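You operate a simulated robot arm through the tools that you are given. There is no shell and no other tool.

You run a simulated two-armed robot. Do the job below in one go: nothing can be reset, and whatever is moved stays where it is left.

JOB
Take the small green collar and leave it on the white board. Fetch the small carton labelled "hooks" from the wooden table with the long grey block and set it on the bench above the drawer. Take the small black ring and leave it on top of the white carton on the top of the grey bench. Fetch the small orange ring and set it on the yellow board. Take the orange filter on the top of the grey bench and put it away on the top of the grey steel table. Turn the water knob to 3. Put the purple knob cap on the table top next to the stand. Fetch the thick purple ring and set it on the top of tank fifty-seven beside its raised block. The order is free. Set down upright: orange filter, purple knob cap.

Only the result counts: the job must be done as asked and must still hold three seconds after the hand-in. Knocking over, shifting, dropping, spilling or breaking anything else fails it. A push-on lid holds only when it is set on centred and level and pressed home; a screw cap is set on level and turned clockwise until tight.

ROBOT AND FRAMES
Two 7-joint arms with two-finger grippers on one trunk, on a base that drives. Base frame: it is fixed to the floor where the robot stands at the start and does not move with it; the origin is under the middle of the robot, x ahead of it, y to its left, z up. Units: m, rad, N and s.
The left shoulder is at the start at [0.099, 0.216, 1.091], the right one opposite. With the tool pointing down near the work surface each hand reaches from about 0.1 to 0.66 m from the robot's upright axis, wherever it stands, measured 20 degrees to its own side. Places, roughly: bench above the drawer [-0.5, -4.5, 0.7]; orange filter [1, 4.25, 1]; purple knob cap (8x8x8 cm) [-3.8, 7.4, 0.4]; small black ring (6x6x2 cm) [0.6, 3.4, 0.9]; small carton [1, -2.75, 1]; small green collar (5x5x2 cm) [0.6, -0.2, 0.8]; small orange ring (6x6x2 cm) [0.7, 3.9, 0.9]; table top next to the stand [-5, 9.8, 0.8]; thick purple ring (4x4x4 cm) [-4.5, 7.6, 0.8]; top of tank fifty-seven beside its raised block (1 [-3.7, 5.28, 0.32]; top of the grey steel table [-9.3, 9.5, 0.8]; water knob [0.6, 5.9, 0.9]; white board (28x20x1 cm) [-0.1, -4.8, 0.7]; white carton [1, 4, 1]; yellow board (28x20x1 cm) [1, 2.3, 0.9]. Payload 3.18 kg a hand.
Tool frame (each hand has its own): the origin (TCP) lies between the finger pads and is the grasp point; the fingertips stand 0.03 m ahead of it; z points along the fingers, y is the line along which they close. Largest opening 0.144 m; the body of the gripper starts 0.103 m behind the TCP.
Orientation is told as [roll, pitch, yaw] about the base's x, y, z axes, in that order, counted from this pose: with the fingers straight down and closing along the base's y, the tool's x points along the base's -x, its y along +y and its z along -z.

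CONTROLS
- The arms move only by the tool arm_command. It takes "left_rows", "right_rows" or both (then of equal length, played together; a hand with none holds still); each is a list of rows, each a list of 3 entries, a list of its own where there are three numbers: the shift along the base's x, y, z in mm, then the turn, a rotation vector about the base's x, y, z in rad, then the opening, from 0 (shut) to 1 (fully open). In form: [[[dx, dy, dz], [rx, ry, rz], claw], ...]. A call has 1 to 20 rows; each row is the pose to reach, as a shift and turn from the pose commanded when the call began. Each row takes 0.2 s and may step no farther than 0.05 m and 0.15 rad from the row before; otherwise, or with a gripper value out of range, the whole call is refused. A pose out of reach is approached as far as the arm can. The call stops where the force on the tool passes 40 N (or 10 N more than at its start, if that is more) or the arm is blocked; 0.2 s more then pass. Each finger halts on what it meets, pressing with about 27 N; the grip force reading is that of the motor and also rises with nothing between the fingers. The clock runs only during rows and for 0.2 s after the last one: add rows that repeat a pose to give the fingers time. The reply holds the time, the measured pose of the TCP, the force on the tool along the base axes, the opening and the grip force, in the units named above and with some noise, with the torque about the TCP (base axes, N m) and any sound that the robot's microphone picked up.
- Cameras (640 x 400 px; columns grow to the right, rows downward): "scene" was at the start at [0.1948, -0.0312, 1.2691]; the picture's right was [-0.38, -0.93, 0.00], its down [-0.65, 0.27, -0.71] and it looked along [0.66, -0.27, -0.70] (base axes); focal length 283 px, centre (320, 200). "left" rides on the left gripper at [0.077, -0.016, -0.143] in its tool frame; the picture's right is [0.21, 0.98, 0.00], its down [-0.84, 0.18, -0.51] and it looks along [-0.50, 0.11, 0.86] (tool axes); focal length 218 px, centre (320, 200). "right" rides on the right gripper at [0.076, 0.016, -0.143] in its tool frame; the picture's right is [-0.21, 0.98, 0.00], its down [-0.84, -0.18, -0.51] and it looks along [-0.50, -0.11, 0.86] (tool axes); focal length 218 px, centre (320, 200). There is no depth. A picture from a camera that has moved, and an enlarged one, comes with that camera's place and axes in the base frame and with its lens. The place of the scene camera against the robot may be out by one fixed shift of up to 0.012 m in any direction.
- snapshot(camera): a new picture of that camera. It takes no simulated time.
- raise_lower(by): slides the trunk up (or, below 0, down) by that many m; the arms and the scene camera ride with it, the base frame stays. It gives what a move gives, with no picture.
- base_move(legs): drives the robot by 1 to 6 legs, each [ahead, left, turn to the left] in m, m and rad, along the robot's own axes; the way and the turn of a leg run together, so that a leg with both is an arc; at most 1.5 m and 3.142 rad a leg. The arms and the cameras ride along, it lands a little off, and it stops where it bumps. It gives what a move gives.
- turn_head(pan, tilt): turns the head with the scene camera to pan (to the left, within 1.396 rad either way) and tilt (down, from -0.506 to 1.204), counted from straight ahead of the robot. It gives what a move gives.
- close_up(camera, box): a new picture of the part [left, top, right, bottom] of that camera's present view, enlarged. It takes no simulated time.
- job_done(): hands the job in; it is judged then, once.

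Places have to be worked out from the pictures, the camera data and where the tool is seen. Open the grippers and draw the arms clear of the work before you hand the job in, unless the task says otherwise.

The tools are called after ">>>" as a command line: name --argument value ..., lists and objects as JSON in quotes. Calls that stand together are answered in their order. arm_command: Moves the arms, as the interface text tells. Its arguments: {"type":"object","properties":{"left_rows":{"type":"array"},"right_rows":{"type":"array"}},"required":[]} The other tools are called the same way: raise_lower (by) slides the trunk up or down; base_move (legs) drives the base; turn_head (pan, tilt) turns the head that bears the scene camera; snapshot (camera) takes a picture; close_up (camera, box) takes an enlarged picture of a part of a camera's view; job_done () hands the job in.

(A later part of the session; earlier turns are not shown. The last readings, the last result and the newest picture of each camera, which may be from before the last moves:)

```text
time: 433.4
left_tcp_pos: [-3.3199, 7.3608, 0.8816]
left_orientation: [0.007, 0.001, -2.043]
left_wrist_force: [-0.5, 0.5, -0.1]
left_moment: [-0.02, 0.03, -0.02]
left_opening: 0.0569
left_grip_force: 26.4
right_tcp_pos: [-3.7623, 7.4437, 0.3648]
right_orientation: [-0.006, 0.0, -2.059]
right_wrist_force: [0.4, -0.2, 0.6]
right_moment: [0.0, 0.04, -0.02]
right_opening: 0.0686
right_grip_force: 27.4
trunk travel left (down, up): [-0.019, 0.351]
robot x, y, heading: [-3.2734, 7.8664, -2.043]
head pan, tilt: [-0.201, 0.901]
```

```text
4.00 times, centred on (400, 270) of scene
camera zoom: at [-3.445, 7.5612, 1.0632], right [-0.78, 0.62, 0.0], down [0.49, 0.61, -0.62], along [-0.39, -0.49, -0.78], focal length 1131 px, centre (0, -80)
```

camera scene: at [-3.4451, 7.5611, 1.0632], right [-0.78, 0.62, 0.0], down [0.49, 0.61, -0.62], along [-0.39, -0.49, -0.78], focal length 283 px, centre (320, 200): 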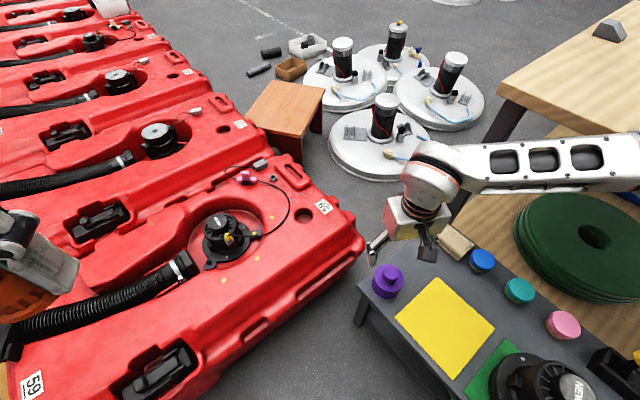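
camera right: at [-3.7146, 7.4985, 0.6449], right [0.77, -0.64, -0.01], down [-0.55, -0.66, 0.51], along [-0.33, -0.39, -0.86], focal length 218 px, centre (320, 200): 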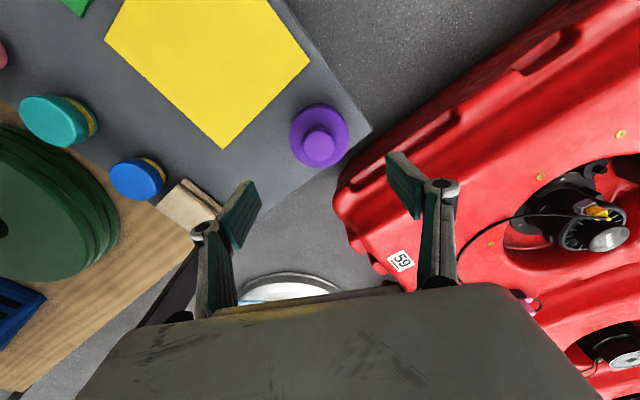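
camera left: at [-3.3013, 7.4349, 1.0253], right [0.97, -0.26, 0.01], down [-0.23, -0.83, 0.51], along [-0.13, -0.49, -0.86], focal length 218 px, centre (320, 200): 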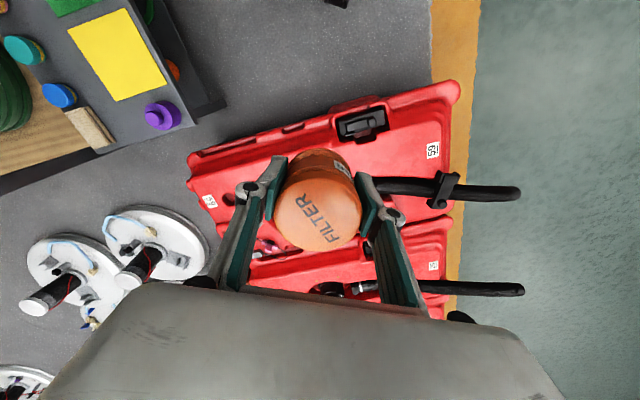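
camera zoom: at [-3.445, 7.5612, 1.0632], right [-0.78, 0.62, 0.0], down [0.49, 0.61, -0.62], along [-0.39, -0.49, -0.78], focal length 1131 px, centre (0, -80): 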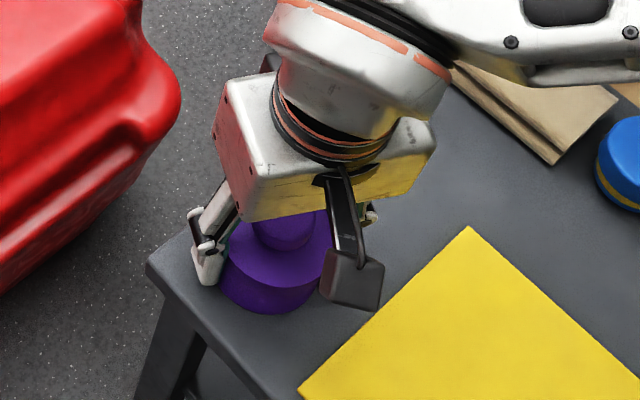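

The cap is gripped (0.0686 m). I lift it straight up.

>>> arm_command --right_rows '[[[0, 0, 12], [0, 0, 0], 0.4], [[0, 0, 40], [0, 0, 0], 0.4], [[0, 0, 80], [0, 0, 0], 0.4], [[5, 7, 125], [0, 0, 0], 0.4], [[15, 20, 170], [0, 0, 0], 0.4], [[25, 35, 215], [0, 0, 0], 0.4], [[35, 50, 260], [0, 0, 0], 0.4], [[45, 65, 305], [0, 0, 0], 0.4], [[55, 80, 350], [0, 0, 0], 0.4], [[65, 95, 395], [0, 0, 0], 0.4], [[75, 110, 440], [0, 0, 0], 0.4]]'

>>> snapshot --camera "right"

>>> snapshot --camera "scene"

```text
time: 435.8
left_tcp_pos: [-3.3207, 7.3602, 0.8832]
left_orientation: [0.006, -0.001, -2.044]
left_wrist_force: [0.2, -0.6, -0.3]
left_moment: [0.0, 0.0, 0.0]
left_opening: 0.0566
left_grip_force: 27.0
right_tcp_pos: [-3.687, 7.5526, 0.8075]
right_orientation: [-0.006, 0.001, -2.058]
right_wrist_force: [-0.2, 0.2, -0.6]
right_moment: [-0.07, 0.01, -0.01]
right_opening: 0.0686
right_grip_force: 27.1
trunk travel left (down, up): [-0.019, 0.351]
robot x, y, heading: [-3.271, 7.8645, -2.045]
head pan, tilt: [-0.201, 0.901]
```

```text
taken
camera right: at [-3.6359, 7.6133, 0.9508], right [0.77, -0.64, -0.01], down [-0.55, -0.66, 0.51], along [-0.33, -0.39, -0.86], focal length 218 px, centre (320, 200)
```

right: 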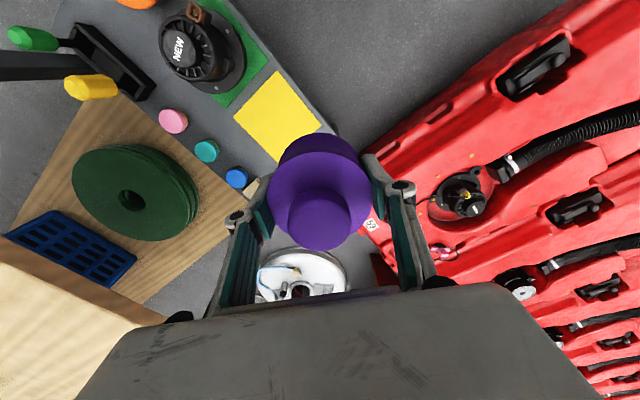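

```text
taken
camera scene: at [-3.4446, 7.5616, 1.0636], right [-0.78, 0.62, 0.0], down [0.49, 0.61, -0.62], along [-0.39, -0.49, -0.78], focal length 283 px, centre (320, 200)
```

scene: 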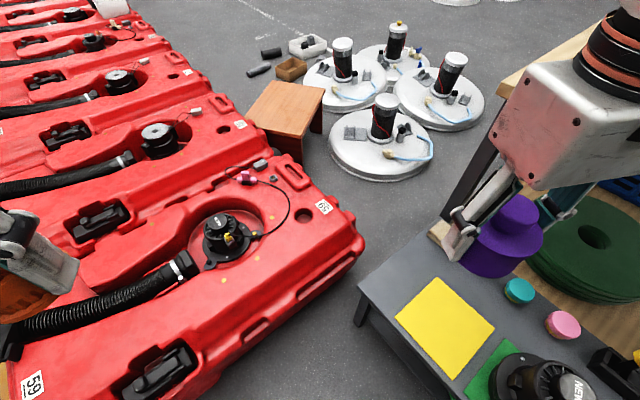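

The cap is lifted. I raise the trunk again, back off and turn toward the table next to the ring stand.

>>> raise_lower --by 0.26

>>> base_move --legs '[[-0.5, 0, 0], [0, 0, -1.57]]'

>>> turn_head --pan 0 --tilt 0.4

>>> snapshot --camera "scene"

```text
time: 438.4
left_tcp_pos: [-3.3195, 7.3596, 1.1429]
left_orientation: [0.005, -0.002, -2.044]
left_wrist_force: [0.7, 0.9, -1.0]
left_moment: [-0.01, 0.0, 0.02]
left_opening: 0.0568
left_grip_force: 26.8
right_tcp_pos: [-3.6882, 7.5511, 1.0635]
right_orientation: [-0.006, 0.003, -2.059]
right_wrist_force: [-0.6, 0.2, -1.4]
right_moment: [0.0, 0.02, 0.0]
right_opening: 0.0684
right_grip_force: 27.1
trunk travel left (down, up): [-0.279, 0.091]
robot x, y, heading: [-3.2729, 7.87, -2.039]
head pan, tilt: [-0.201, 0.901]
```

```text
time: 445.1
left_tcp_pos: [-3.5593, 8.3458, 1.1424]
left_orientation: [0.007, 0.0, 2.676]
left_wrist_force: [0.1, -0.1, -0.2]
left_moment: [-0.02, -0.01, 0.01]
left_opening: 0.0567
left_grip_force: 27.3
right_tcp_pos: [-3.3681, 8.7155, 1.0653]
right_orientation: [-0.004, 0.0, 2.661]
right_wrist_force: [0.6, -0.3, -0.8]
right_moment: [0.01, 0.01, 0.0]
right_opening: 0.0668
right_grip_force: 26.7
trunk travel left (down, up): [-0.279, 0.091]
robot x, y, heading: [-3.0491, 8.2988, 2.675]
head pan, tilt: [-0.201, 0.901]
```

```text
time: 446.1
left_tcp_pos: [-3.5594, 8.345, 1.1422]
left_orientation: [0.008, 0.001, 2.675]
left_wrist_force: [0.0, 0.2, -0.1]
left_moment: [-0.04, 0.01, 0.01]
left_opening: 0.0568
left_grip_force: 26.9
right_tcp_pos: [-3.3688, 8.7143, 1.0645]
right_orientation: [-0.005, 0.0, 2.658]
right_wrist_force: [-0.9, -0.2, -0.7]
right_moment: [0.01, 0.01, 0.0]
right_opening: 0.0671
right_grip_force: 26.6
trunk travel left (down, up): [-0.279, 0.091]
robot x, y, heading: [-3.0523, 8.3012, 2.673]
head pan, tilt: [0.0, 0.4]
```

```text
taken
camera scene: at [-3.1781, 8.3643, 1.4111], right [0.45, 0.89, 0.0], down [0.35, -0.18, -0.92], along [-0.82, 0.42, -0.39], focal length 283 px, centre (320, 200)
```

scene: 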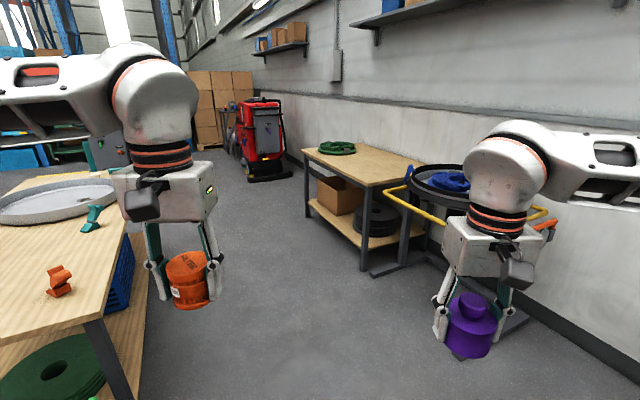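

The wooden table beside the stand spans about x -5.6…-4.5, front edge y ≈ 9.4. I drive along the corridor at y ≈ 8.7 and turn to face it.

>>> base_move --legs '[[0, 0, 0.47], [0, -0.38, 0], [1.0, 0, 0], [1.0, 0, 0], [0, 0, -1.571]]'

>>> turn_head --pan -0.15 --tilt 0.55

>>> snapshot --camera "scene"

>>> snapshot --camera "right"

```text
time: 464.7
left_tcp_pos: [-5.2164, 9.2031, 1.1429]
left_orientation: [0.008, 0.0, 1.549]
left_wrist_force: [1.0, 0.3, -0.1]
left_moment: [0.01, 0.0, -0.05]
left_opening: 0.0565
left_grip_force: 26.8
right_tcp_pos: [-4.801, 9.19, 1.0647]
right_orientation: [-0.005, 0.0, 1.534]
right_wrist_force: [-0.1, -0.4, -0.4]
right_moment: [0.03, 0.04, 0.02]
right_opening: 0.0663
right_grip_force: 27.1
trunk travel left (down, up): [-0.279, 0.091]
robot x, y, heading: [-5.0368, 8.7233, 1.549]
head pan, tilt: [0.0, 0.4]
```

```text
time: 465.4
left_tcp_pos: [-5.2172, 9.2033, 1.1434]
left_orientation: [0.006, 0.0, 1.55]
left_wrist_force: [-1.1, 0.1, 0.0]
left_moment: [-0.02, -0.01, 0.03]
left_opening: 0.0568
left_grip_force: 27.3
right_tcp_pos: [-4.8014, 9.1906, 1.0642]
right_orientation: [-0.004, 0.001, 1.534]
right_wrist_force: [0.1, 0.7, -0.4]
right_moment: [-0.04, 0.01, -0.02]
right_opening: 0.0665
right_grip_force: 27.1
trunk travel left (down, up): [-0.279, 0.091]
robot x, y, heading: [-5.0388, 8.7251, 1.548]
head pan, tilt: [-0.15, 0.55]
```

```text
taken
camera scene: at [-5.021, 8.864, 1.3976], right [0.99, -0.17, 0.0], down [-0.09, -0.51, -0.85], along [0.15, 0.84, -0.52], focal length 283 px, centre (320, 200)
```

scene: 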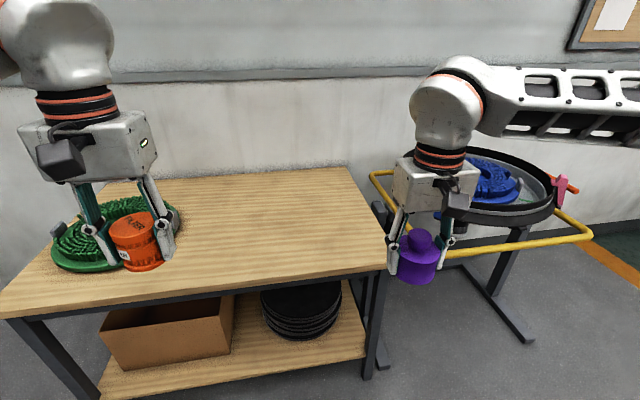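

```text
taken
camera right: at [-4.8216, 9.1146, 1.208], right [-0.97, 0.24, -0.01], down [0.21, 0.84, 0.51], along [0.13, 0.49, -0.86], focal length 218 px, centre (320, 200)
```

right: 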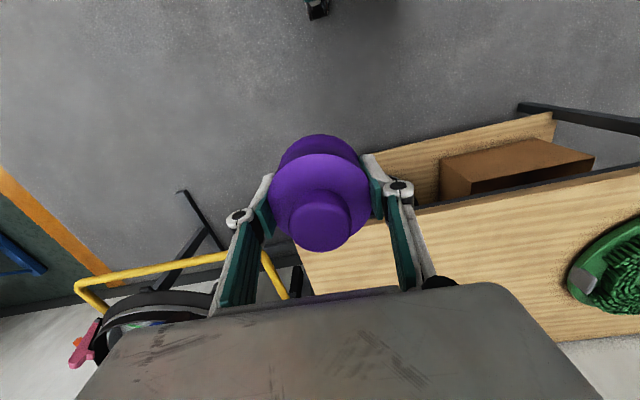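

The table top (x -5.70…-4.70, y 9.42…10.08) has free space in its right half. I move up so the cap comes over about [-4.97, 9.65].

>>> base_move --legs '[[0.34, 0.15, 0.02]]'

>>> arm_command --right_rows '[[[-10, 35, -15], [0, 0, 0], 0.4], [[-15, 70, -40], [0, 0, 0], 0.4], [[-15, 90, -75], [0, 0, 0], 0.4], [[-15, 100, -110], [0, 0, 0], 0.4]]'

>>> snapshot --camera "scene"

>>> snapshot --camera "right"

```text
time: 467.7
left_tcp_pos: [-5.3687, 9.5472, 1.1423]
left_orientation: [0.005, -0.001, 1.564]
left_wrist_force: [0.1, -0.2, -0.9]
left_moment: [-0.01, 0.03, 0.0]
left_opening: 0.057
left_grip_force: 26.7
right_tcp_pos: [-4.9538, 9.5387, 1.0651]
right_orientation: [-0.005, 0.001, 1.549]
right_wrist_force: [-0.1, -0.3, -0.8]
right_moment: [0.0, -0.01, 0.01]
right_opening: 0.0662
right_grip_force: 27.2
trunk travel left (down, up): [-0.279, 0.091]
robot x, y, heading: [-5.1883, 9.0682, 1.568]
head pan, tilt: [-0.15, 0.55]
```

```text
time: 468.7
left_tcp_pos: [-5.3697, 9.5459, 1.1427]
left_orientation: [0.008, -0.001, 1.563]
left_wrist_force: [0.3, 0.3, 0.2]
left_moment: [0.02, 0.01, -0.02]
left_opening: 0.0569
left_grip_force: 27.0
right_tcp_pos: [-4.9681, 9.6389, 0.9537]
right_orientation: [-0.006, -0.001, 1.549]
right_wrist_force: [0.5, -0.7, -1.2]
right_moment: [-0.02, 0.01, 0.01]
right_opening: 0.0662
right_grip_force: 26.9
trunk travel left (down, up): [-0.279, 0.091]
robot x, y, heading: [-5.1863, 9.0733, 1.563]
head pan, tilt: [-0.15, 0.55]
```

```text
taken
camera scene: at [-5.1687, 9.2102, 1.3974], right [0.99, -0.16, 0.0], down [-0.08, -0.52, -0.85], along [0.13, 0.84, -0.52], focal length 283 px, centre (320, 200)
```

scene: 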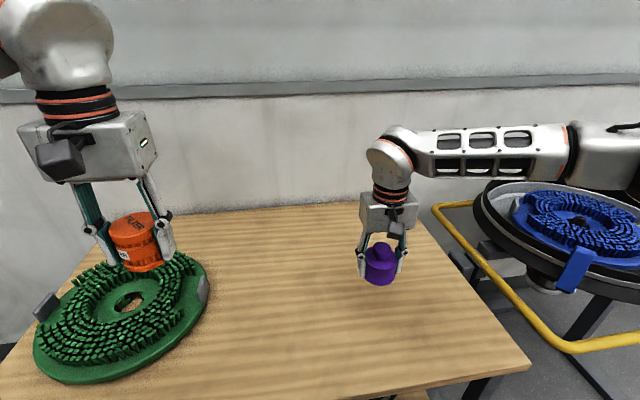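

```text
taken
camera right: at [-4.9877, 9.5639, 1.0964], right [-0.97, 0.23, -0.01], down [0.2, 0.84, 0.51], along [0.12, 0.49, -0.86], focal length 218 px, centre (320, 200)
```

right: 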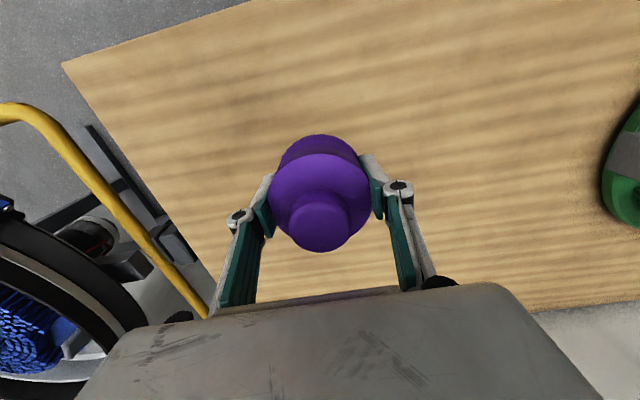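

Over free table space. I lower in steps until it touches.

>>> arm_command --right_rows '[[[0, 0, -30], [0, 0, 0], 0.4], [[0, 0, -60], [0, 0, 0], 0.4], [[0, 0, -80], [0, 0, 0], 0.4], [[0, 0, -88], [0, 0, 0], 0.4], [[0, 0, -94], [0, 0, 0], 0.4], [[0, 0, -94], [0, 0, 0], 0.4]]'

>>> close_up --camera "scene" --box '[320, 180, 440, 320]'

```text
time: 470.1
left_tcp_pos: [-5.3687, 9.5449, 1.1426]
left_orientation: [0.007, 0.001, 1.564]
left_wrist_force: [-0.7, -0.3, 0.1]
left_moment: [0.02, -0.03, 0.0]
left_opening: 0.0568
left_grip_force: 27.3
right_tcp_pos: [-4.9683, 9.6374, 0.8591]
right_orientation: [-0.005, 0.0, 1.55]
right_wrist_force: [-0.3, 0.2, -0.2]
right_moment: [-0.02, -0.01, -0.01]
right_opening: 0.0666
right_grip_force: 27.4
trunk travel left (down, up): [-0.279, 0.091]
robot x, y, heading: [-5.1826, 9.0735, 1.561]
head pan, tilt: [-0.15, 0.55]
```

```text
2.86 times, centred on (380, 250) of scene
camera zoom: at [-5.1687, 9.2094, 1.3975], right [0.99, -0.16, 0.0], down [-0.08, -0.52, -0.85], along [0.13, 0.84, -0.52], focal length 808 px, centre (149, 57)
```

zoom: 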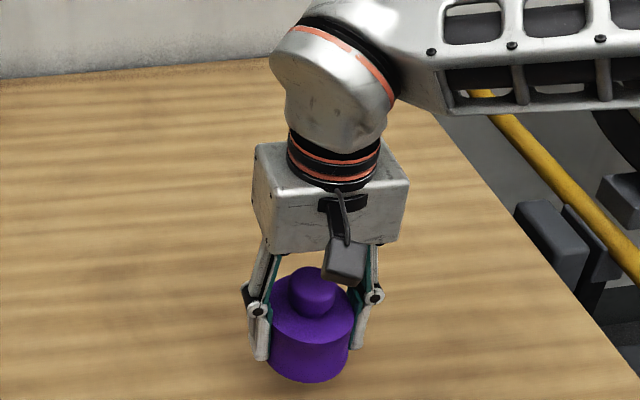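

>>> arm_command --right_rows '[[[0, 0, -4], [0, 0, 0], 0.4], [[0, 0, -8], [0, 0, 0], 0.4], [[0, 0, -8], [0, 0, 0], 0.4]]'

>>> close_up --camera "scene" --box '[320, 180, 440, 320]'

```text
time: 470.9
left_tcp_pos: [-5.3692, 9.5466, 1.1424]
left_orientation: [0.008, 0.0, 1.563]
left_wrist_force: [0.2, -1.2, 0.1]
left_moment: [-0.03, 0.0, -0.04]
left_opening: 0.0566
left_grip_force: 27.4
right_tcp_pos: [-4.9682, 9.6374, 0.8524]
right_orientation: [-0.005, 0.001, 1.548]
right_wrist_force: [0.6, -0.2, -0.1]
right_moment: [0.01, 0.01, 0.03]
right_opening: 0.0665
right_grip_force: 26.7
trunk travel left (down, up): [-0.279, 0.091]
robot x, y, heading: [-5.1876, 9.0724, 1.56]
head pan, tilt: [-0.15, 0.55]
```

```text
2.86 times, centred on (380, 250) of scene
camera zoom: at [-5.1687, 9.2095, 1.3975], right [0.99, -0.16, 0.0], down [-0.08, -0.52, -0.85], along [0.13, 0.84, -0.52], focal length 808 px, centre (149, 57)
```

zoom: 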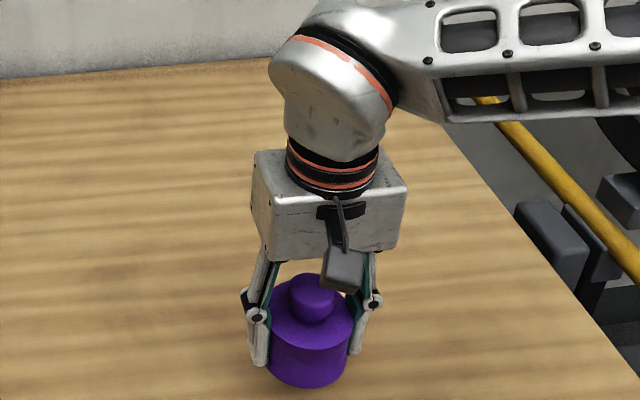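

>>> arm_command --right_rows '[[[0, 0, -4], [0, 0, 0], 0.4], [[0, 0, -8], [0, 0, 0], 0.4], [[0, 0, -12], [0, 0, 0], 0.4], [[0, 0, -12], [0, 0, 0], 0.4]]'

>>> close_up --camera "scene" --box '[320, 180, 440, 320]'

```text
time: 471.9
left_tcp_pos: [-5.3697, 9.546, 1.1433]
left_orientation: [0.008, 0.002, 1.563]
left_wrist_force: [-0.5, -0.6, -0.6]
left_moment: [0.01, -0.02, 0.01]
left_opening: 0.0569
left_grip_force: 27.1
right_tcp_pos: [-4.9692, 9.6379, 0.8408]
right_orientation: [-0.004, 0.002, 1.546]
right_wrist_force: [-0.1, 0.4, -0.8]
right_moment: [0.02, -0.01, 0.01]
right_opening: 0.0664
right_grip_force: 27.0
trunk travel left (down, up): [-0.279, 0.091]
robot x, y, heading: [-5.1868, 9.0723, 1.561]
head pan, tilt: [-0.15, 0.55]
```

```text
2.86 times, centred on (380, 250) of scene
camera zoom: at [-5.1687, 9.2095, 1.3975], right [0.99, -0.16, 0.0], down [-0.08, -0.52, -0.85], along [0.13, 0.84, -0.52], focal length 808 px, centre (149, 57)
```

zoom: 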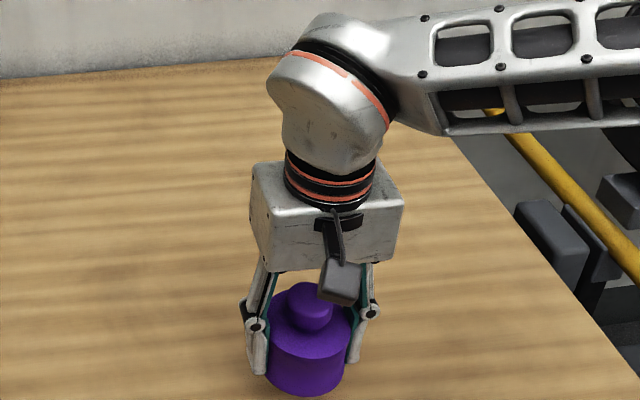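

>>> arm_command --right_rows '[[[0, 0, -4], [0, 0, 0], 0.4], [[0, 0, -8], [0, 0, 0], 0.4], [[0, 0, -12], [0, 0, 0], 0.4], [[0, 0, -12], [0, 0, 0], 0.4]]'

>>> close_up --camera "scene" --box '[320, 180, 440, 320]'

>>> snapshot --camera "right"

```text
time: 472.9
left_tcp_pos: [-5.3691, 9.5471, 1.1428]
left_orientation: [0.007, 0.0, 1.564]
left_wrist_force: [0.6, -0.1, -0.2]
left_moment: [-0.02, 0.02, 0.02]
left_opening: 0.057
left_grip_force: 26.8
right_tcp_pos: [-4.9689, 9.6382, 0.8282]
right_orientation: [-0.006, 0.0, 1.546]
right_wrist_force: [0.0, -1.0, -0.9]
right_moment: [0.04, -0.02, 0.0]
right_opening: 0.0663
right_grip_force: 27.1
trunk travel left (down, up): [-0.279, 0.091]
robot x, y, heading: [-5.1852, 9.0692, 1.564]
head pan, tilt: [-0.15, 0.55]
```

```text
2.86 times, centred on (380, 250) of scene
camera zoom: at [-5.1687, 9.2095, 1.3975], right [0.99, -0.16, 0.0], down [-0.08, -0.52, -0.85], along [0.13, 0.84, -0.52], focal length 808 px, centre (149, 57)
```

zoom: 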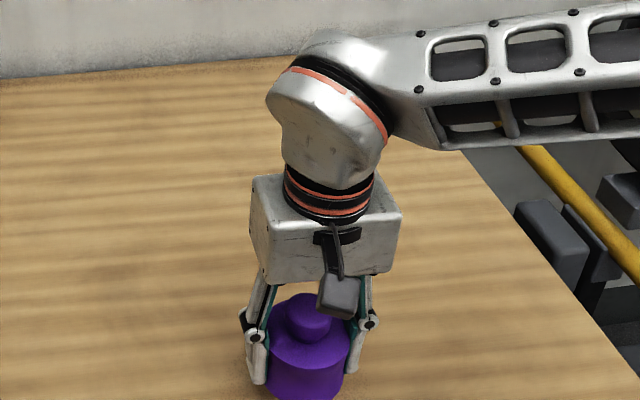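

```text
taken
camera right: at [-4.9874, 9.5628, 0.9722], right [-0.97, 0.23, -0.01], down [0.2, 0.84, 0.51], along [0.12, 0.49, -0.86], focal length 218 px, centre (320, 200)
```

right: 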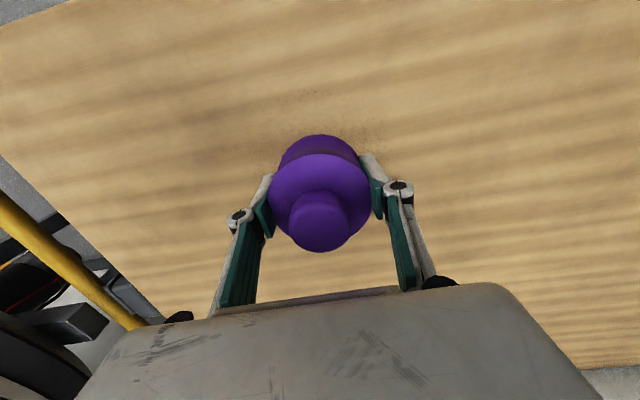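

>>> arm_command --right_rows '[[[0, 0, -4], [0, 0, 0], 0.4], [[0, 0, -8], [0, 0, 0], 0.4], [[0, 0, -12], [0, 0, 0], 0.4], [[0, 0, -16], [0, 0, 0], 0.4], [[0, 0, -16], [0, 0, 0], 0.4]]'

```text
time: 474.1
left_tcp_pos: [-5.3685, 9.5474, 1.1426]
left_orientation: [0.006, 0.001, 1.563]
left_wrist_force: [-0.3, -0.1, -0.4]
left_moment: [-0.03, -0.01, -0.01]
left_opening: 0.0572
left_grip_force: 27.2
right_tcp_pos: [-4.9688, 9.6391, 0.8111]
right_orientation: [-0.007, 0.0, 1.547]
right_wrist_force: [0.4, 0.0, 0.0]
right_moment: [0.02, 0.01, -0.04]
right_opening: 0.0665
right_grip_force: 27.1
trunk travel left (down, up): [-0.279, 0.091]
robot x, y, heading: [-5.1824, 9.0718, 1.559]
head pan, tilt: [-0.15, 0.55]
```

>>> arm_command --right_rows '[[[0, 0, -4], [0, 0, 0], 0.4], [[0, 0, -8], [0, 0, 0], 0.4], [[0, 0, -12], [0, 0, 0], 0.4], [[0, 0, -16], [0, 0, 0], 0.4], [[0, 0, -16], [0, 0, 0], 0.4]]'

>>> close_up --camera "scene" --box '[320, 200, 440, 340]'

```text
time: 475.3
left_tcp_pos: [-5.3694, 9.5462, 1.142]
left_orientation: [0.007, 0.001, 1.564]
left_wrist_force: [0.3, 0.4, -0.6]
left_moment: [0.01, -0.01, 0.01]
left_opening: 0.0568
left_grip_force: 26.9
right_tcp_pos: [-4.9682, 9.6391, 0.7969]
right_orientation: [-0.005, 0.0, 1.545]
right_wrist_force: [-0.1, 0.2, -1.0]
right_moment: [0.01, -0.02, 0.0]
right_opening: 0.0664
right_grip_force: 27.0
trunk travel left (down, up): [-0.279, 0.091]
robot x, y, heading: [-5.1845, 9.0693, 1.562]
head pan, tilt: [-0.15, 0.55]
```

```text
2.86 times, centred on (380, 270) of scene
camera zoom: at [-5.1687, 9.2096, 1.3975], right [0.99, -0.16, 0.0], down [-0.08, -0.52, -0.85], along [0.13, 0.84, -0.52], focal length 808 px, centre (149, 0)
```

zoom: 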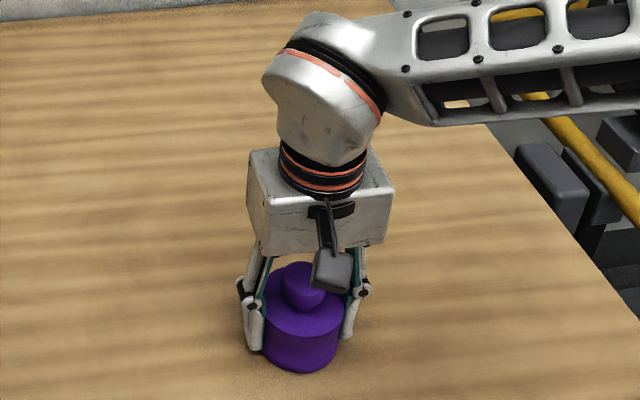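

>>> arm_command --right_rows '[[[0, 0, -3], [0, 0, 0], 0.4], [[0, 0, -6], [0, 0, 0], 0.4], [[0, 0, -9], [0, 0, 0], 0.4], [[0, 0, -12], [0, 0, 0], 0.4], [[0, 0, -12], [0, 0, 0], 0.4]]'

>>> close_up --camera "scene" --box '[320, 200, 440, 340]'

```text
time: 476.6
left_tcp_pos: [-5.3689, 9.5456, 1.1417]
left_orientation: [0.007, 0.001, 1.564]
left_wrist_force: [-0.9, -0.6, -0.4]
left_moment: [0.02, 0.0, -0.01]
left_opening: 0.0565
left_grip_force: 26.8
right_tcp_pos: [-4.9684, 9.6385, 0.7881]
right_orientation: [-0.003, -0.005, 1.543]
right_wrist_force: [2.4, -9.2, 18.2]
right_moment: [-0.07, -0.21, -0.25]
right_opening: 0.0667
right_grip_force: 27.3
trunk travel left (down, up): [-0.279, 0.091]
robot x, y, heading: [-5.1853, 9.0718, 1.561]
head pan, tilt: [-0.15, 0.55]
stopped in row 5 (right hand): the force on the tool passed its limit at 41 N (the readings are from after the stop); the commanded pose is now the measured one
```

```text
2.86 times, centred on (380, 270) of scene
camera zoom: at [-5.1687, 9.2075, 1.3974], right [0.99, -0.16, 0.0], down [-0.08, -0.51, -0.85], along [0.14, 0.84, -0.52], focal length 808 px, centre (149, 0)
```

zoom: 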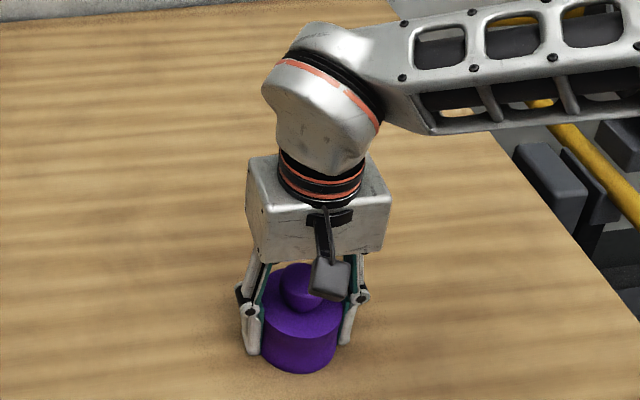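

Contact is made (table ≈ 0.75). I relieve the pressure slightly and open.

>>> arm_command --right_rows '[[[0, 0, 2], [0, 0, 0], 0.4], [[0, 0, 2], [0, 0, 0], 0.5], [[0, 0, 3], [0, 0, 0], 0.6], [[0, 0, 4], [0, 0, 0], 0.72], [[0, 0, 6], [0, 0, 0], 0.75], [[0, 0, 25], [0, 0, 0], 0.75], [[0, 0, 60], [0, 0, 0], 0.75], [[0, 0, 100], [0, 0, 0], 0.75], [[0, -20, 145], [0, 0, 0], 0.75]]'

>>> snapshot --camera "scene"

>>> snapshot --camera "right"

```text
time: 478.6
left_tcp_pos: [-5.3686, 9.5451, 1.1434]
left_orientation: [0.006, -0.002, 1.565]
left_wrist_force: [-0.3, -0.2, -1.2]
left_moment: [0.02, 0.04, -0.02]
left_opening: 0.0567
left_grip_force: 26.4
right_tcp_pos: [-4.9677, 9.6196, 0.9323]
right_orientation: [-0.003, -0.005, 1.547]
right_wrist_force: [-0.3, -1.2, 0.5]
right_moment: [0.04, -0.02, 0.01]
right_opening: 0.1079
right_grip_force: 0.1
trunk travel left (down, up): [-0.279, 0.091]
robot x, y, heading: [-5.1851, 9.0724, 1.56]
head pan, tilt: [-0.15, 0.55]
```

```text
taken
camera scene: at [-5.1687, 9.2081, 1.3978], right [0.99, -0.16, 0.0], down [-0.08, -0.51, -0.85], along [0.13, 0.84, -0.52], focal length 283 px, centre (320, 200)
```

scene: 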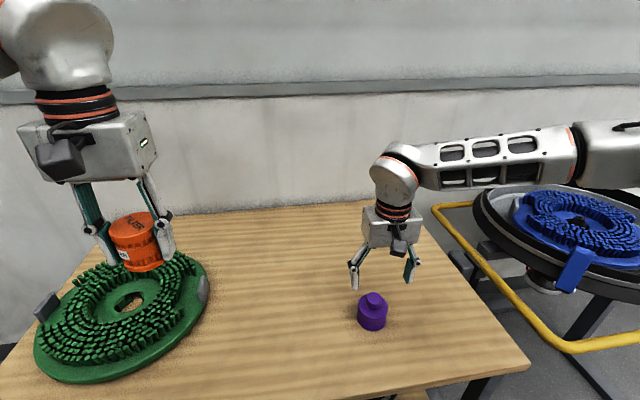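

```text
taken
camera right: at [-4.9866, 9.5431, 1.0758], right [-0.97, 0.23, 0.0], down [0.2, 0.84, 0.51], along [0.12, 0.5, -0.86], focal length 218 px, centre (320, 200)
```

right: 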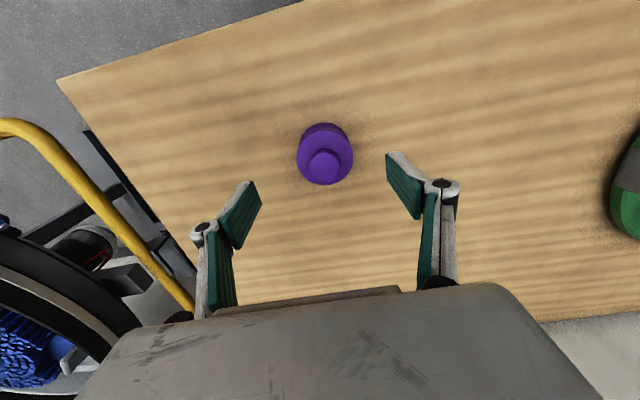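

The purple cap stands upright on the table. I retract the right hand, back off and turn west to find the grey steel table.

>>> arm_command --right_rows '[[[0, -35, 30], [0, 0, 0], 0.5], [[0, -70, 60], [0, 0, 0], 0.5], [[0, -105, 90], [0, 0, 0], 0.5], [[0, -140, 120], [0, 0, 0], 0.5], [[0, -170, 150], [0, 0, 0], 0.5]]'

>>> base_move --legs '[[-0.37, 0, 0], [0, 0, 1.575]]'

>>> turn_head --pan 0 --tilt 0.3

>>> snapshot --camera "scene"

```text
time: 479.8
left_tcp_pos: [-5.3688, 9.5445, 1.1427]
left_orientation: [0.007, -0.003, 1.564]
left_wrist_force: [0.5, -0.7, 0.1]
left_moment: [0.06, -0.02, 0.04]
left_opening: 0.0567
left_grip_force: 27.2
right_tcp_pos: [-4.9664, 9.449, 1.0814]
right_orientation: [-0.005, -0.005, 1.547]
right_wrist_force: [0.7, 0.0, 0.1]
right_moment: [0.01, -0.04, 0.03]
right_opening: 0.072
right_grip_force: 0.0
trunk travel left (down, up): [-0.279, 0.091]
robot x, y, heading: [-5.1868, 9.0716, 1.563]
head pan, tilt: [-0.15, 0.55]
```

```text
time: 486.0
left_tcp_pos: [-5.665, 8.5227, 1.1429]
left_orientation: [0.009, 0.001, 3.125]
left_wrist_force: [0.6, -1.1, -1.2]
left_moment: [0.03, 0.0, 0.0]
left_opening: 0.0568
left_grip_force: 27.2
right_tcp_pos: [-5.5651, 8.9244, 1.0808]
right_orientation: [-0.004, -0.004, 3.109]
right_wrist_force: [-0.2, 0.2, 0.9]
right_moment: [-0.02, 0.0, 0.03]
right_opening: 0.072
right_grip_force: 0.1
trunk travel left (down, up): [-0.279, 0.091]
robot x, y, heading: [-5.1902, 8.7022, 3.132]
head pan, tilt: [-0.15, 0.55]
```

```text
time: 486.7
left_tcp_pos: [-5.6662, 8.5224, 1.1429]
left_orientation: [0.006, 0.001, 3.126]
left_wrist_force: [0.3, 0.7, -0.2]
left_moment: [0.02, 0.04, 0.01]
left_opening: 0.0565
left_grip_force: 27.2
right_tcp_pos: [-5.5655, 8.9235, 1.0809]
right_orientation: [-0.004, -0.005, 3.109]
right_wrist_force: [0.1, 0.0, -0.4]
right_moment: [0.02, 0.0, -0.03]
right_opening: 0.072
right_grip_force: 0.0
trunk travel left (down, up): [-0.279, 0.091]
robot x, y, heading: [-5.19, 8.7063, 3.128]
head pan, tilt: [0.0, 0.3]
```

```text
taken
camera scene: at [-5.3312, 8.7059, 1.4204], right [0.02, 1.0, 0.0], down [0.3, 0.0, -0.96], along [-0.95, 0.02, -0.3], focal length 283 px, centre (320, 200)
```

scene: 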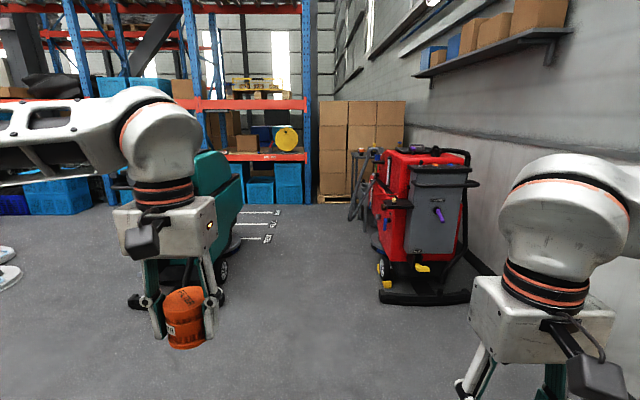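

>>> close_up --camera "scene" --box '[310, 90, 500, 310]'

>>> base_move --legs '[[1.2, 0, 0.01]]'

>>> snapshot --camera "scene"

```text
1.82 times, centred on (405, 200) of scene
camera zoom: at [-5.3312, 8.7059, 1.4204], right [0.02, 1.0, 0.0], down [0.3, 0.0, -0.96], along [-0.95, 0.02, -0.3], focal length 514 px, centre (166, 200)
```

zoom: 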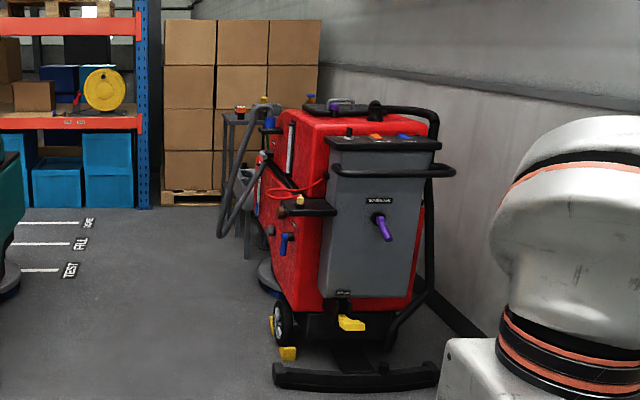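

```text
time: 492.8
left_tcp_pos: [-6.8497, 8.5112, 1.144]
left_orientation: [0.006, 0.0, -3.128]
left_wrist_force: [0.3, 0.3, -0.8]
left_moment: [-0.02, -0.03, -0.01]
left_opening: 0.0565
left_grip_force: 26.7
right_tcp_pos: [-6.7607, 8.9143, 1.0799]
right_orientation: [-0.004, -0.003, 3.137]
right_wrist_force: [-0.5, 0.5, -0.4]
right_moment: [-0.02, 0.02, 0.02]
right_opening: 0.0722
right_grip_force: 0.1
trunk travel left (down, up): [-0.279, 0.091]
robot x, y, heading: [-6.3812, 8.706, -3.126]
head pan, tilt: [0.0, 0.3]
```

```text
taken
camera scene: at [-6.5215, 8.7034, 1.4205], right [-0.01, 1.0, 0.0], down [0.3, 0.0, -0.96], along [-0.96, -0.01, -0.3], focal length 283 px, centre (320, 200)
```

scene: 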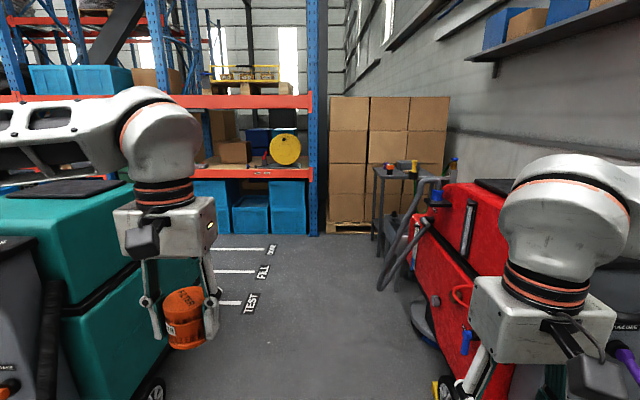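

The small grey steel table stands beyond, at the right end of a corridor between a teal and a red machine. I look at both sides to judge the clearance.

>>> turn_head --pan -0.5 --tilt 0.45

>>> snapshot --camera "scene"

>>> turn_head --pan 0.5 --tilt 0.45

>>> snapshot --camera "scene"

```text
time: 493.7
left_tcp_pos: [-6.8489, 8.5108, 1.1424]
left_orientation: [0.007, -0.001, -3.128]
left_wrist_force: [-0.7, 0.9, 0.3]
left_moment: [-0.01, -0.02, 0.02]
left_opening: 0.0568
left_grip_force: 27.1
right_tcp_pos: [-6.7614, 8.914, 1.0816]
right_orientation: [-0.004, -0.003, 3.137]
right_wrist_force: [-0.3, -0.3, 0.2]
right_moment: [-0.01, 0.0, 0.0]
right_opening: 0.072
right_grip_force: 0.0
trunk travel left (down, up): [-0.279, 0.091]
robot x, y, heading: [-6.383, 8.702, -3.134]
head pan, tilt: [-0.499, 0.45]
```

```text
taken
camera scene: at [-6.5092, 8.7474, 1.4066], right [0.47, 0.88, 0.0], down [0.38, -0.2, -0.9], along [-0.8, 0.42, -0.44], focal length 283 px, centre (320, 200)
```

scene: 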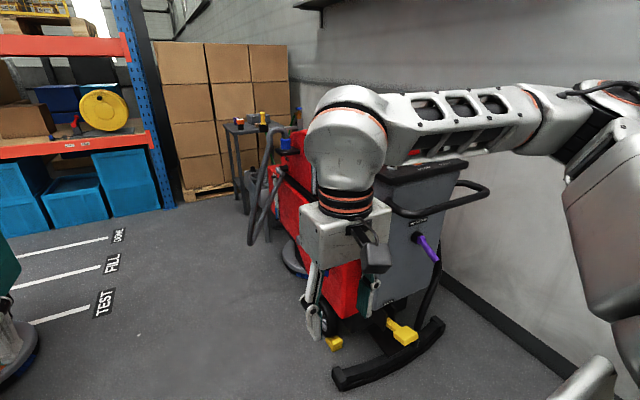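

```text
time: 495.0
left_tcp_pos: [-6.8491, 8.5115, 1.1423]
left_orientation: [0.007, 0.0, -3.129]
left_wrist_force: [-0.1, -0.1, 0.0]
left_moment: [-0.01, -0.05, -0.01]
left_opening: 0.0569
left_grip_force: 26.7
right_tcp_pos: [-6.7621, 8.9138, 1.0809]
right_orientation: [-0.002, -0.003, 3.138]
right_wrist_force: [-0.2, -0.2, 0.2]
right_moment: [0.0, 0.0, -0.01]
right_opening: 0.0722
right_grip_force: 0.0
trunk travel left (down, up): [-0.279, 0.091]
robot x, y, heading: [-6.3816, 8.7059, -3.129]
head pan, tilt: [0.499, 0.45]
```

```text
taken
camera scene: at [-6.508, 8.6596, 1.4066], right [-0.49, 0.87, 0.0], down [0.38, 0.21, -0.9], along [-0.79, -0.44, -0.44], focal length 283 px, centre (320, 200)
```

scene: 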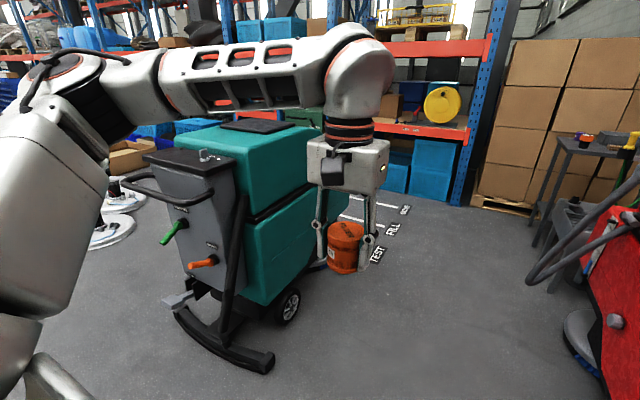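

The corridor at floor level spans y ≈ 8.0–9.15, and my elbows are above the machines. I raise the trunk, centre at y ≈ 8.58 and drive on slowly.

>>> raise_lower --by 0.085

>>> base_move --legs '[[0, 0.12, -0.012], [0.9, 0, 0], [0.9, 0, 0]]'

>>> turn_head --pan -0.5 --tilt 0.45

>>> snapshot --camera "scene"

```text
time: 496.2
left_tcp_pos: [-6.85, 8.5112, 1.2272]
left_orientation: [0.007, 0.002, -3.127]
left_wrist_force: [-1.4, -0.4, -0.1]
left_moment: [-0.01, 0.02, 0.03]
left_opening: 0.0569
left_grip_force: 27.2
right_tcp_pos: [-6.7605, 8.9151, 1.166]
right_orientation: [-0.003, -0.003, 3.137]
right_wrist_force: [0.2, 0.6, -0.3]
right_moment: [0.02, 0.02, -0.03]
right_opening: 0.0719
right_grip_force: 0.1
trunk travel left (down, up): [-0.364, 0.006]
robot x, y, heading: [-6.3759, 8.7032, -3.133]
head pan, tilt: [0.499, 0.45]
```

```text
time: 506.6
left_tcp_pos: [-8.6538, 8.4049, 1.2275]
left_orientation: [0.008, 0.0, 3.142]
left_wrist_force: [0.5, 0.2, -0.9]
left_moment: [0.01, -0.01, 0.0]
left_opening: 0.057
left_grip_force: 27.2
right_tcp_pos: [-8.5609, 8.8059, 1.1675]
right_orientation: [-0.005, -0.003, 3.125]
right_wrist_force: [0.1, -0.4, -0.6]
right_moment: [0.01, -0.03, 0.01]
right_opening: 0.0717
right_grip_force: 0.1
trunk travel left (down, up): [-0.364, 0.006]
robot x, y, heading: [-8.1752, 8.5937, 3.141]
head pan, tilt: [0.499, 0.45]
```

```text
time: 507.9
left_tcp_pos: [-8.6538, 8.4029, 1.2276]
left_orientation: [0.006, -0.001, 3.142]
left_wrist_force: [0.1, -1.0, -0.6]
left_moment: [0.03, -0.02, 0.0]
left_opening: 0.0568
left_grip_force: 27.3
right_tcp_pos: [-8.5589, 8.806, 1.1667]
right_orientation: [-0.004, -0.004, 3.124]
right_wrist_force: [-0.1, -0.6, 0.0]
right_moment: [0.02, -0.01, 0.03]
right_opening: 0.0717
right_grip_force: 0.2
trunk travel left (down, up): [-0.364, 0.006]
robot x, y, heading: [-8.1817, 8.5907, 3.142]
head pan, tilt: [-0.499, 0.45]
```

```text
taken
camera scene: at [-8.3007, 8.6352, 1.4919], right [0.48, 0.88, 0.0], down [0.38, -0.21, -0.9], along [-0.79, 0.43, -0.44], focal length 283 px, centre (320, 200)
```

scene: 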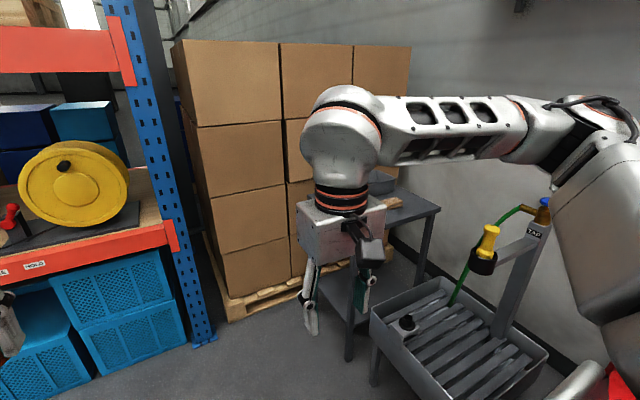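

The grey steel table is partly hidden behind my right hand, beside a sink tray. I move nearer and turn toward it.

>>> base_move --legs '[[0.72, -0.18, 0], [0, 0, -1.2]]'

>>> turn_head --pan 0.1 --tilt 0.6

>>> snapshot --camera "scene"

>>> snapshot --camera "left"

```text
time: 514.9
left_tcp_pos: [-9.2357, 9.1591, 1.2273]
left_orientation: [0.006, 0.0, 1.916]
left_wrist_force: [0.1, 0.3, -1.5]
left_moment: [0.0, 0.02, 0.01]
left_opening: 0.0567
left_grip_force: 26.2
right_tcp_pos: [-8.8262, 9.2058, 1.166]
right_orientation: [-0.003, -0.004, 1.898]
right_wrist_force: [0.2, 0.1, 0.7]
right_moment: [0.0, 0.02, 0.04]
right_opening: 0.072
right_grip_force: 0.1
trunk travel left (down, up): [-0.364, 0.006]
robot x, y, heading: [-8.901, 8.7779, 1.913]
head pan, tilt: [-0.499, 0.45]
```

```text
time: 515.9
left_tcp_pos: [-9.2359, 9.1585, 1.2272]
left_orientation: [0.006, 0.0, 1.915]
left_wrist_force: [0.1, 0.2, -0.3]
left_moment: [0.0, 0.03, -0.01]
left_opening: 0.0565
left_grip_force: 27.4
right_tcp_pos: [-8.827, 9.2071, 1.1673]
right_orientation: [-0.005, -0.003, 1.899]
right_wrist_force: [1.3, -0.4, -0.1]
right_moment: [0.01, -0.03, -0.02]
right_opening: 0.0718
right_grip_force: 0.0
trunk travel left (down, up): [-0.364, 0.006]
robot x, y, heading: [-8.8993, 8.7777, 1.912]
head pan, tilt: [0.099, 0.6]
```

```text
taken
camera scene: at [-8.9501, 8.8946, 1.4783], right [0.9, 0.43, 0.0], down [0.24, -0.51, -0.83], along [-0.35, 0.75, -0.56], focal length 283 px, centre (320, 200)
```

scene: 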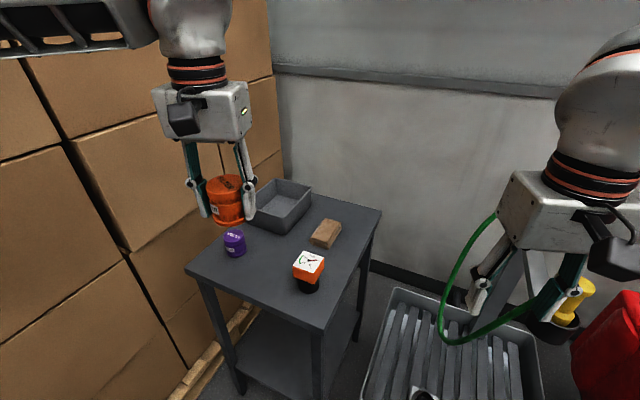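

```text
taken
camera left: at [-9.1945, 9.0917, 1.3705], right [-0.85, -0.53, 0.01], down [-0.45, 0.73, 0.51], along [-0.27, 0.43, -0.86], focal length 218 px, centre (320, 200)
```

left: 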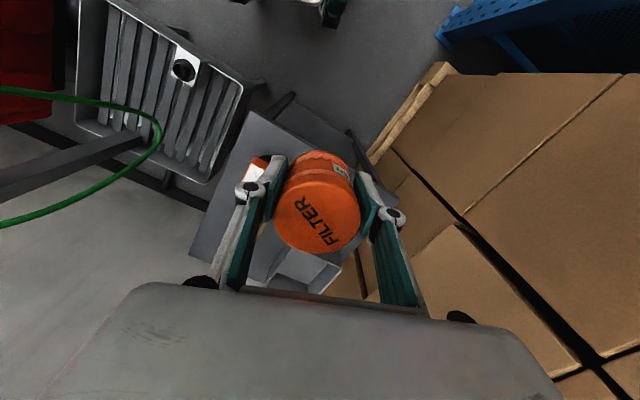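

The table (x -9.64…-9.13, y 9.30…9.90) has a free spot between the purple item and the orange gauge, around [-9.39, 9.43]. I move closer and lower the trunk a bit.

>>> base_move --legs '[[0.137, 0.11, 0]]'

>>> raise_lower --by -0.09

>>> snapshot --camera "scene"

>>> snapshot --camera "left"

```text
time: 517.5
left_tcp_pos: [-9.3838, 9.251, 1.2268]
left_orientation: [0.006, 0.0, 1.918]
left_wrist_force: [-0.5, 0.7, 0.2]
left_moment: [-0.01, -0.01, 0.02]
left_opening: 0.0566
left_grip_force: 26.9
right_tcp_pos: [-8.974, 9.2998, 1.1659]
right_orientation: [-0.003, -0.002, 1.902]
right_wrist_force: [-0.4, -0.4, 0.2]
right_moment: [-0.02, -0.01, 0.02]
right_opening: 0.0722
right_grip_force: 0.1
trunk travel left (down, up): [-0.364, 0.006]
robot x, y, heading: [-9.0483, 8.8683, 1.911]
head pan, tilt: [0.099, 0.6]
```

```text
time: 518.8
left_tcp_pos: [-9.3827, 9.2503, 1.1391]
left_orientation: [0.006, -0.002, 1.918]
left_wrist_force: [-0.1, -0.1, -0.4]
left_moment: [0.04, 0.04, -0.02]
left_opening: 0.0568
left_grip_force: 27.0
right_tcp_pos: [-8.9728, 9.2984, 1.0776]
right_orientation: [-0.005, -0.006, 1.9]
right_wrist_force: [-0.3, -0.3, -0.5]
right_moment: [0.0, -0.02, -0.01]
right_opening: 0.0719
right_grip_force: 0.0
trunk travel left (down, up): [-0.274, 0.096]
robot x, y, heading: [-9.0451, 8.87, 1.918]
head pan, tilt: [0.099, 0.6]
```

```text
taken
camera scene: at [-9.1006, 8.9967, 1.3881], right [0.9, 0.43, 0.0], down [0.24, -0.51, -0.83], along [-0.36, 0.74, -0.56], focal length 283 px, centre (320, 200)
```

scene: 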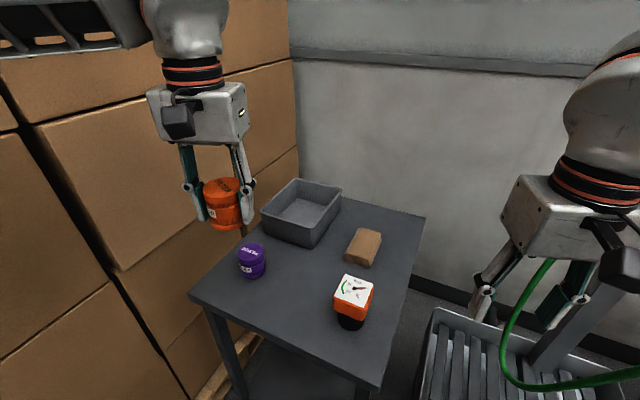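

```text
taken
camera left: at [-9.3416, 9.183, 1.2813], right [-0.85, -0.53, 0.01], down [-0.45, 0.73, 0.51], along [-0.27, 0.43, -0.86], focal length 218 px, centre (320, 200)
```

left: 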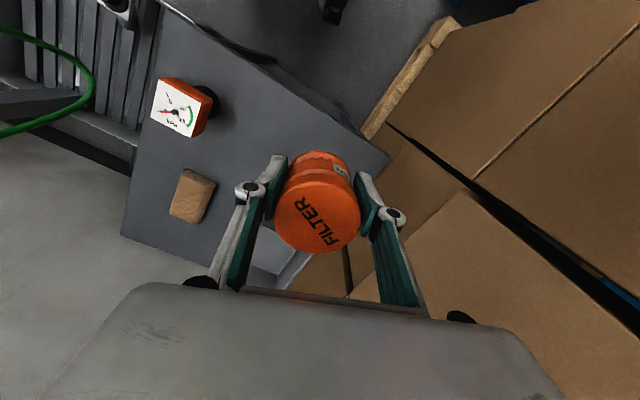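

I carry the filter over the gap at about [-9.36, 9.42] and lower partway.

>>> arm_command --left_rows '[[[5, 40, -20], [0, 0, 0], 0.3], [[10, 80, -45], [0, 0, 0], 0.3], [[16, 120, -75], [0, 0, 0], 0.3], [[22, 155, -105], [0, 0, 0], 0.3], [[22, 170, -145], [0, 0, 0], 0.3], [[22, 170, -190], [0, 0, 0], 0.3], [[22, 170, -220], [0, 0, 0], 0.3]]'

>>> snapshot --camera "scene"

>>> snapshot --camera "left"

```text
refused: row 3 steps farther than a row can; nothing moved
```

```text
taken
camera scene: at [-9.1006, 8.9967, 1.3881], right [0.9, 0.43, 0.0], down [0.24, -0.51, -0.83], along [-0.36, 0.74, -0.56], focal length 283 px, centre (320, 200)
```

scene: 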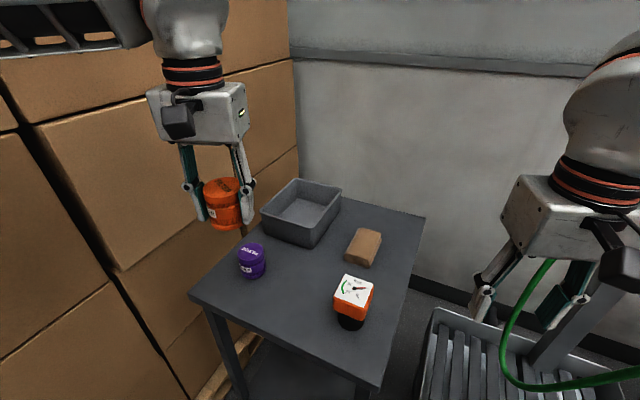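

```text
taken
camera left: at [-9.3416, 9.183, 1.2813], right [-0.85, -0.53, 0.01], down [-0.45, 0.73, 0.51], along [-0.27, 0.43, -0.86], focal length 218 px, centre (320, 200)
```

left: 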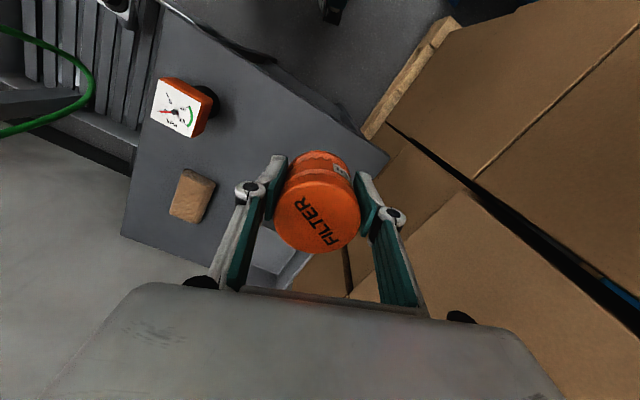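

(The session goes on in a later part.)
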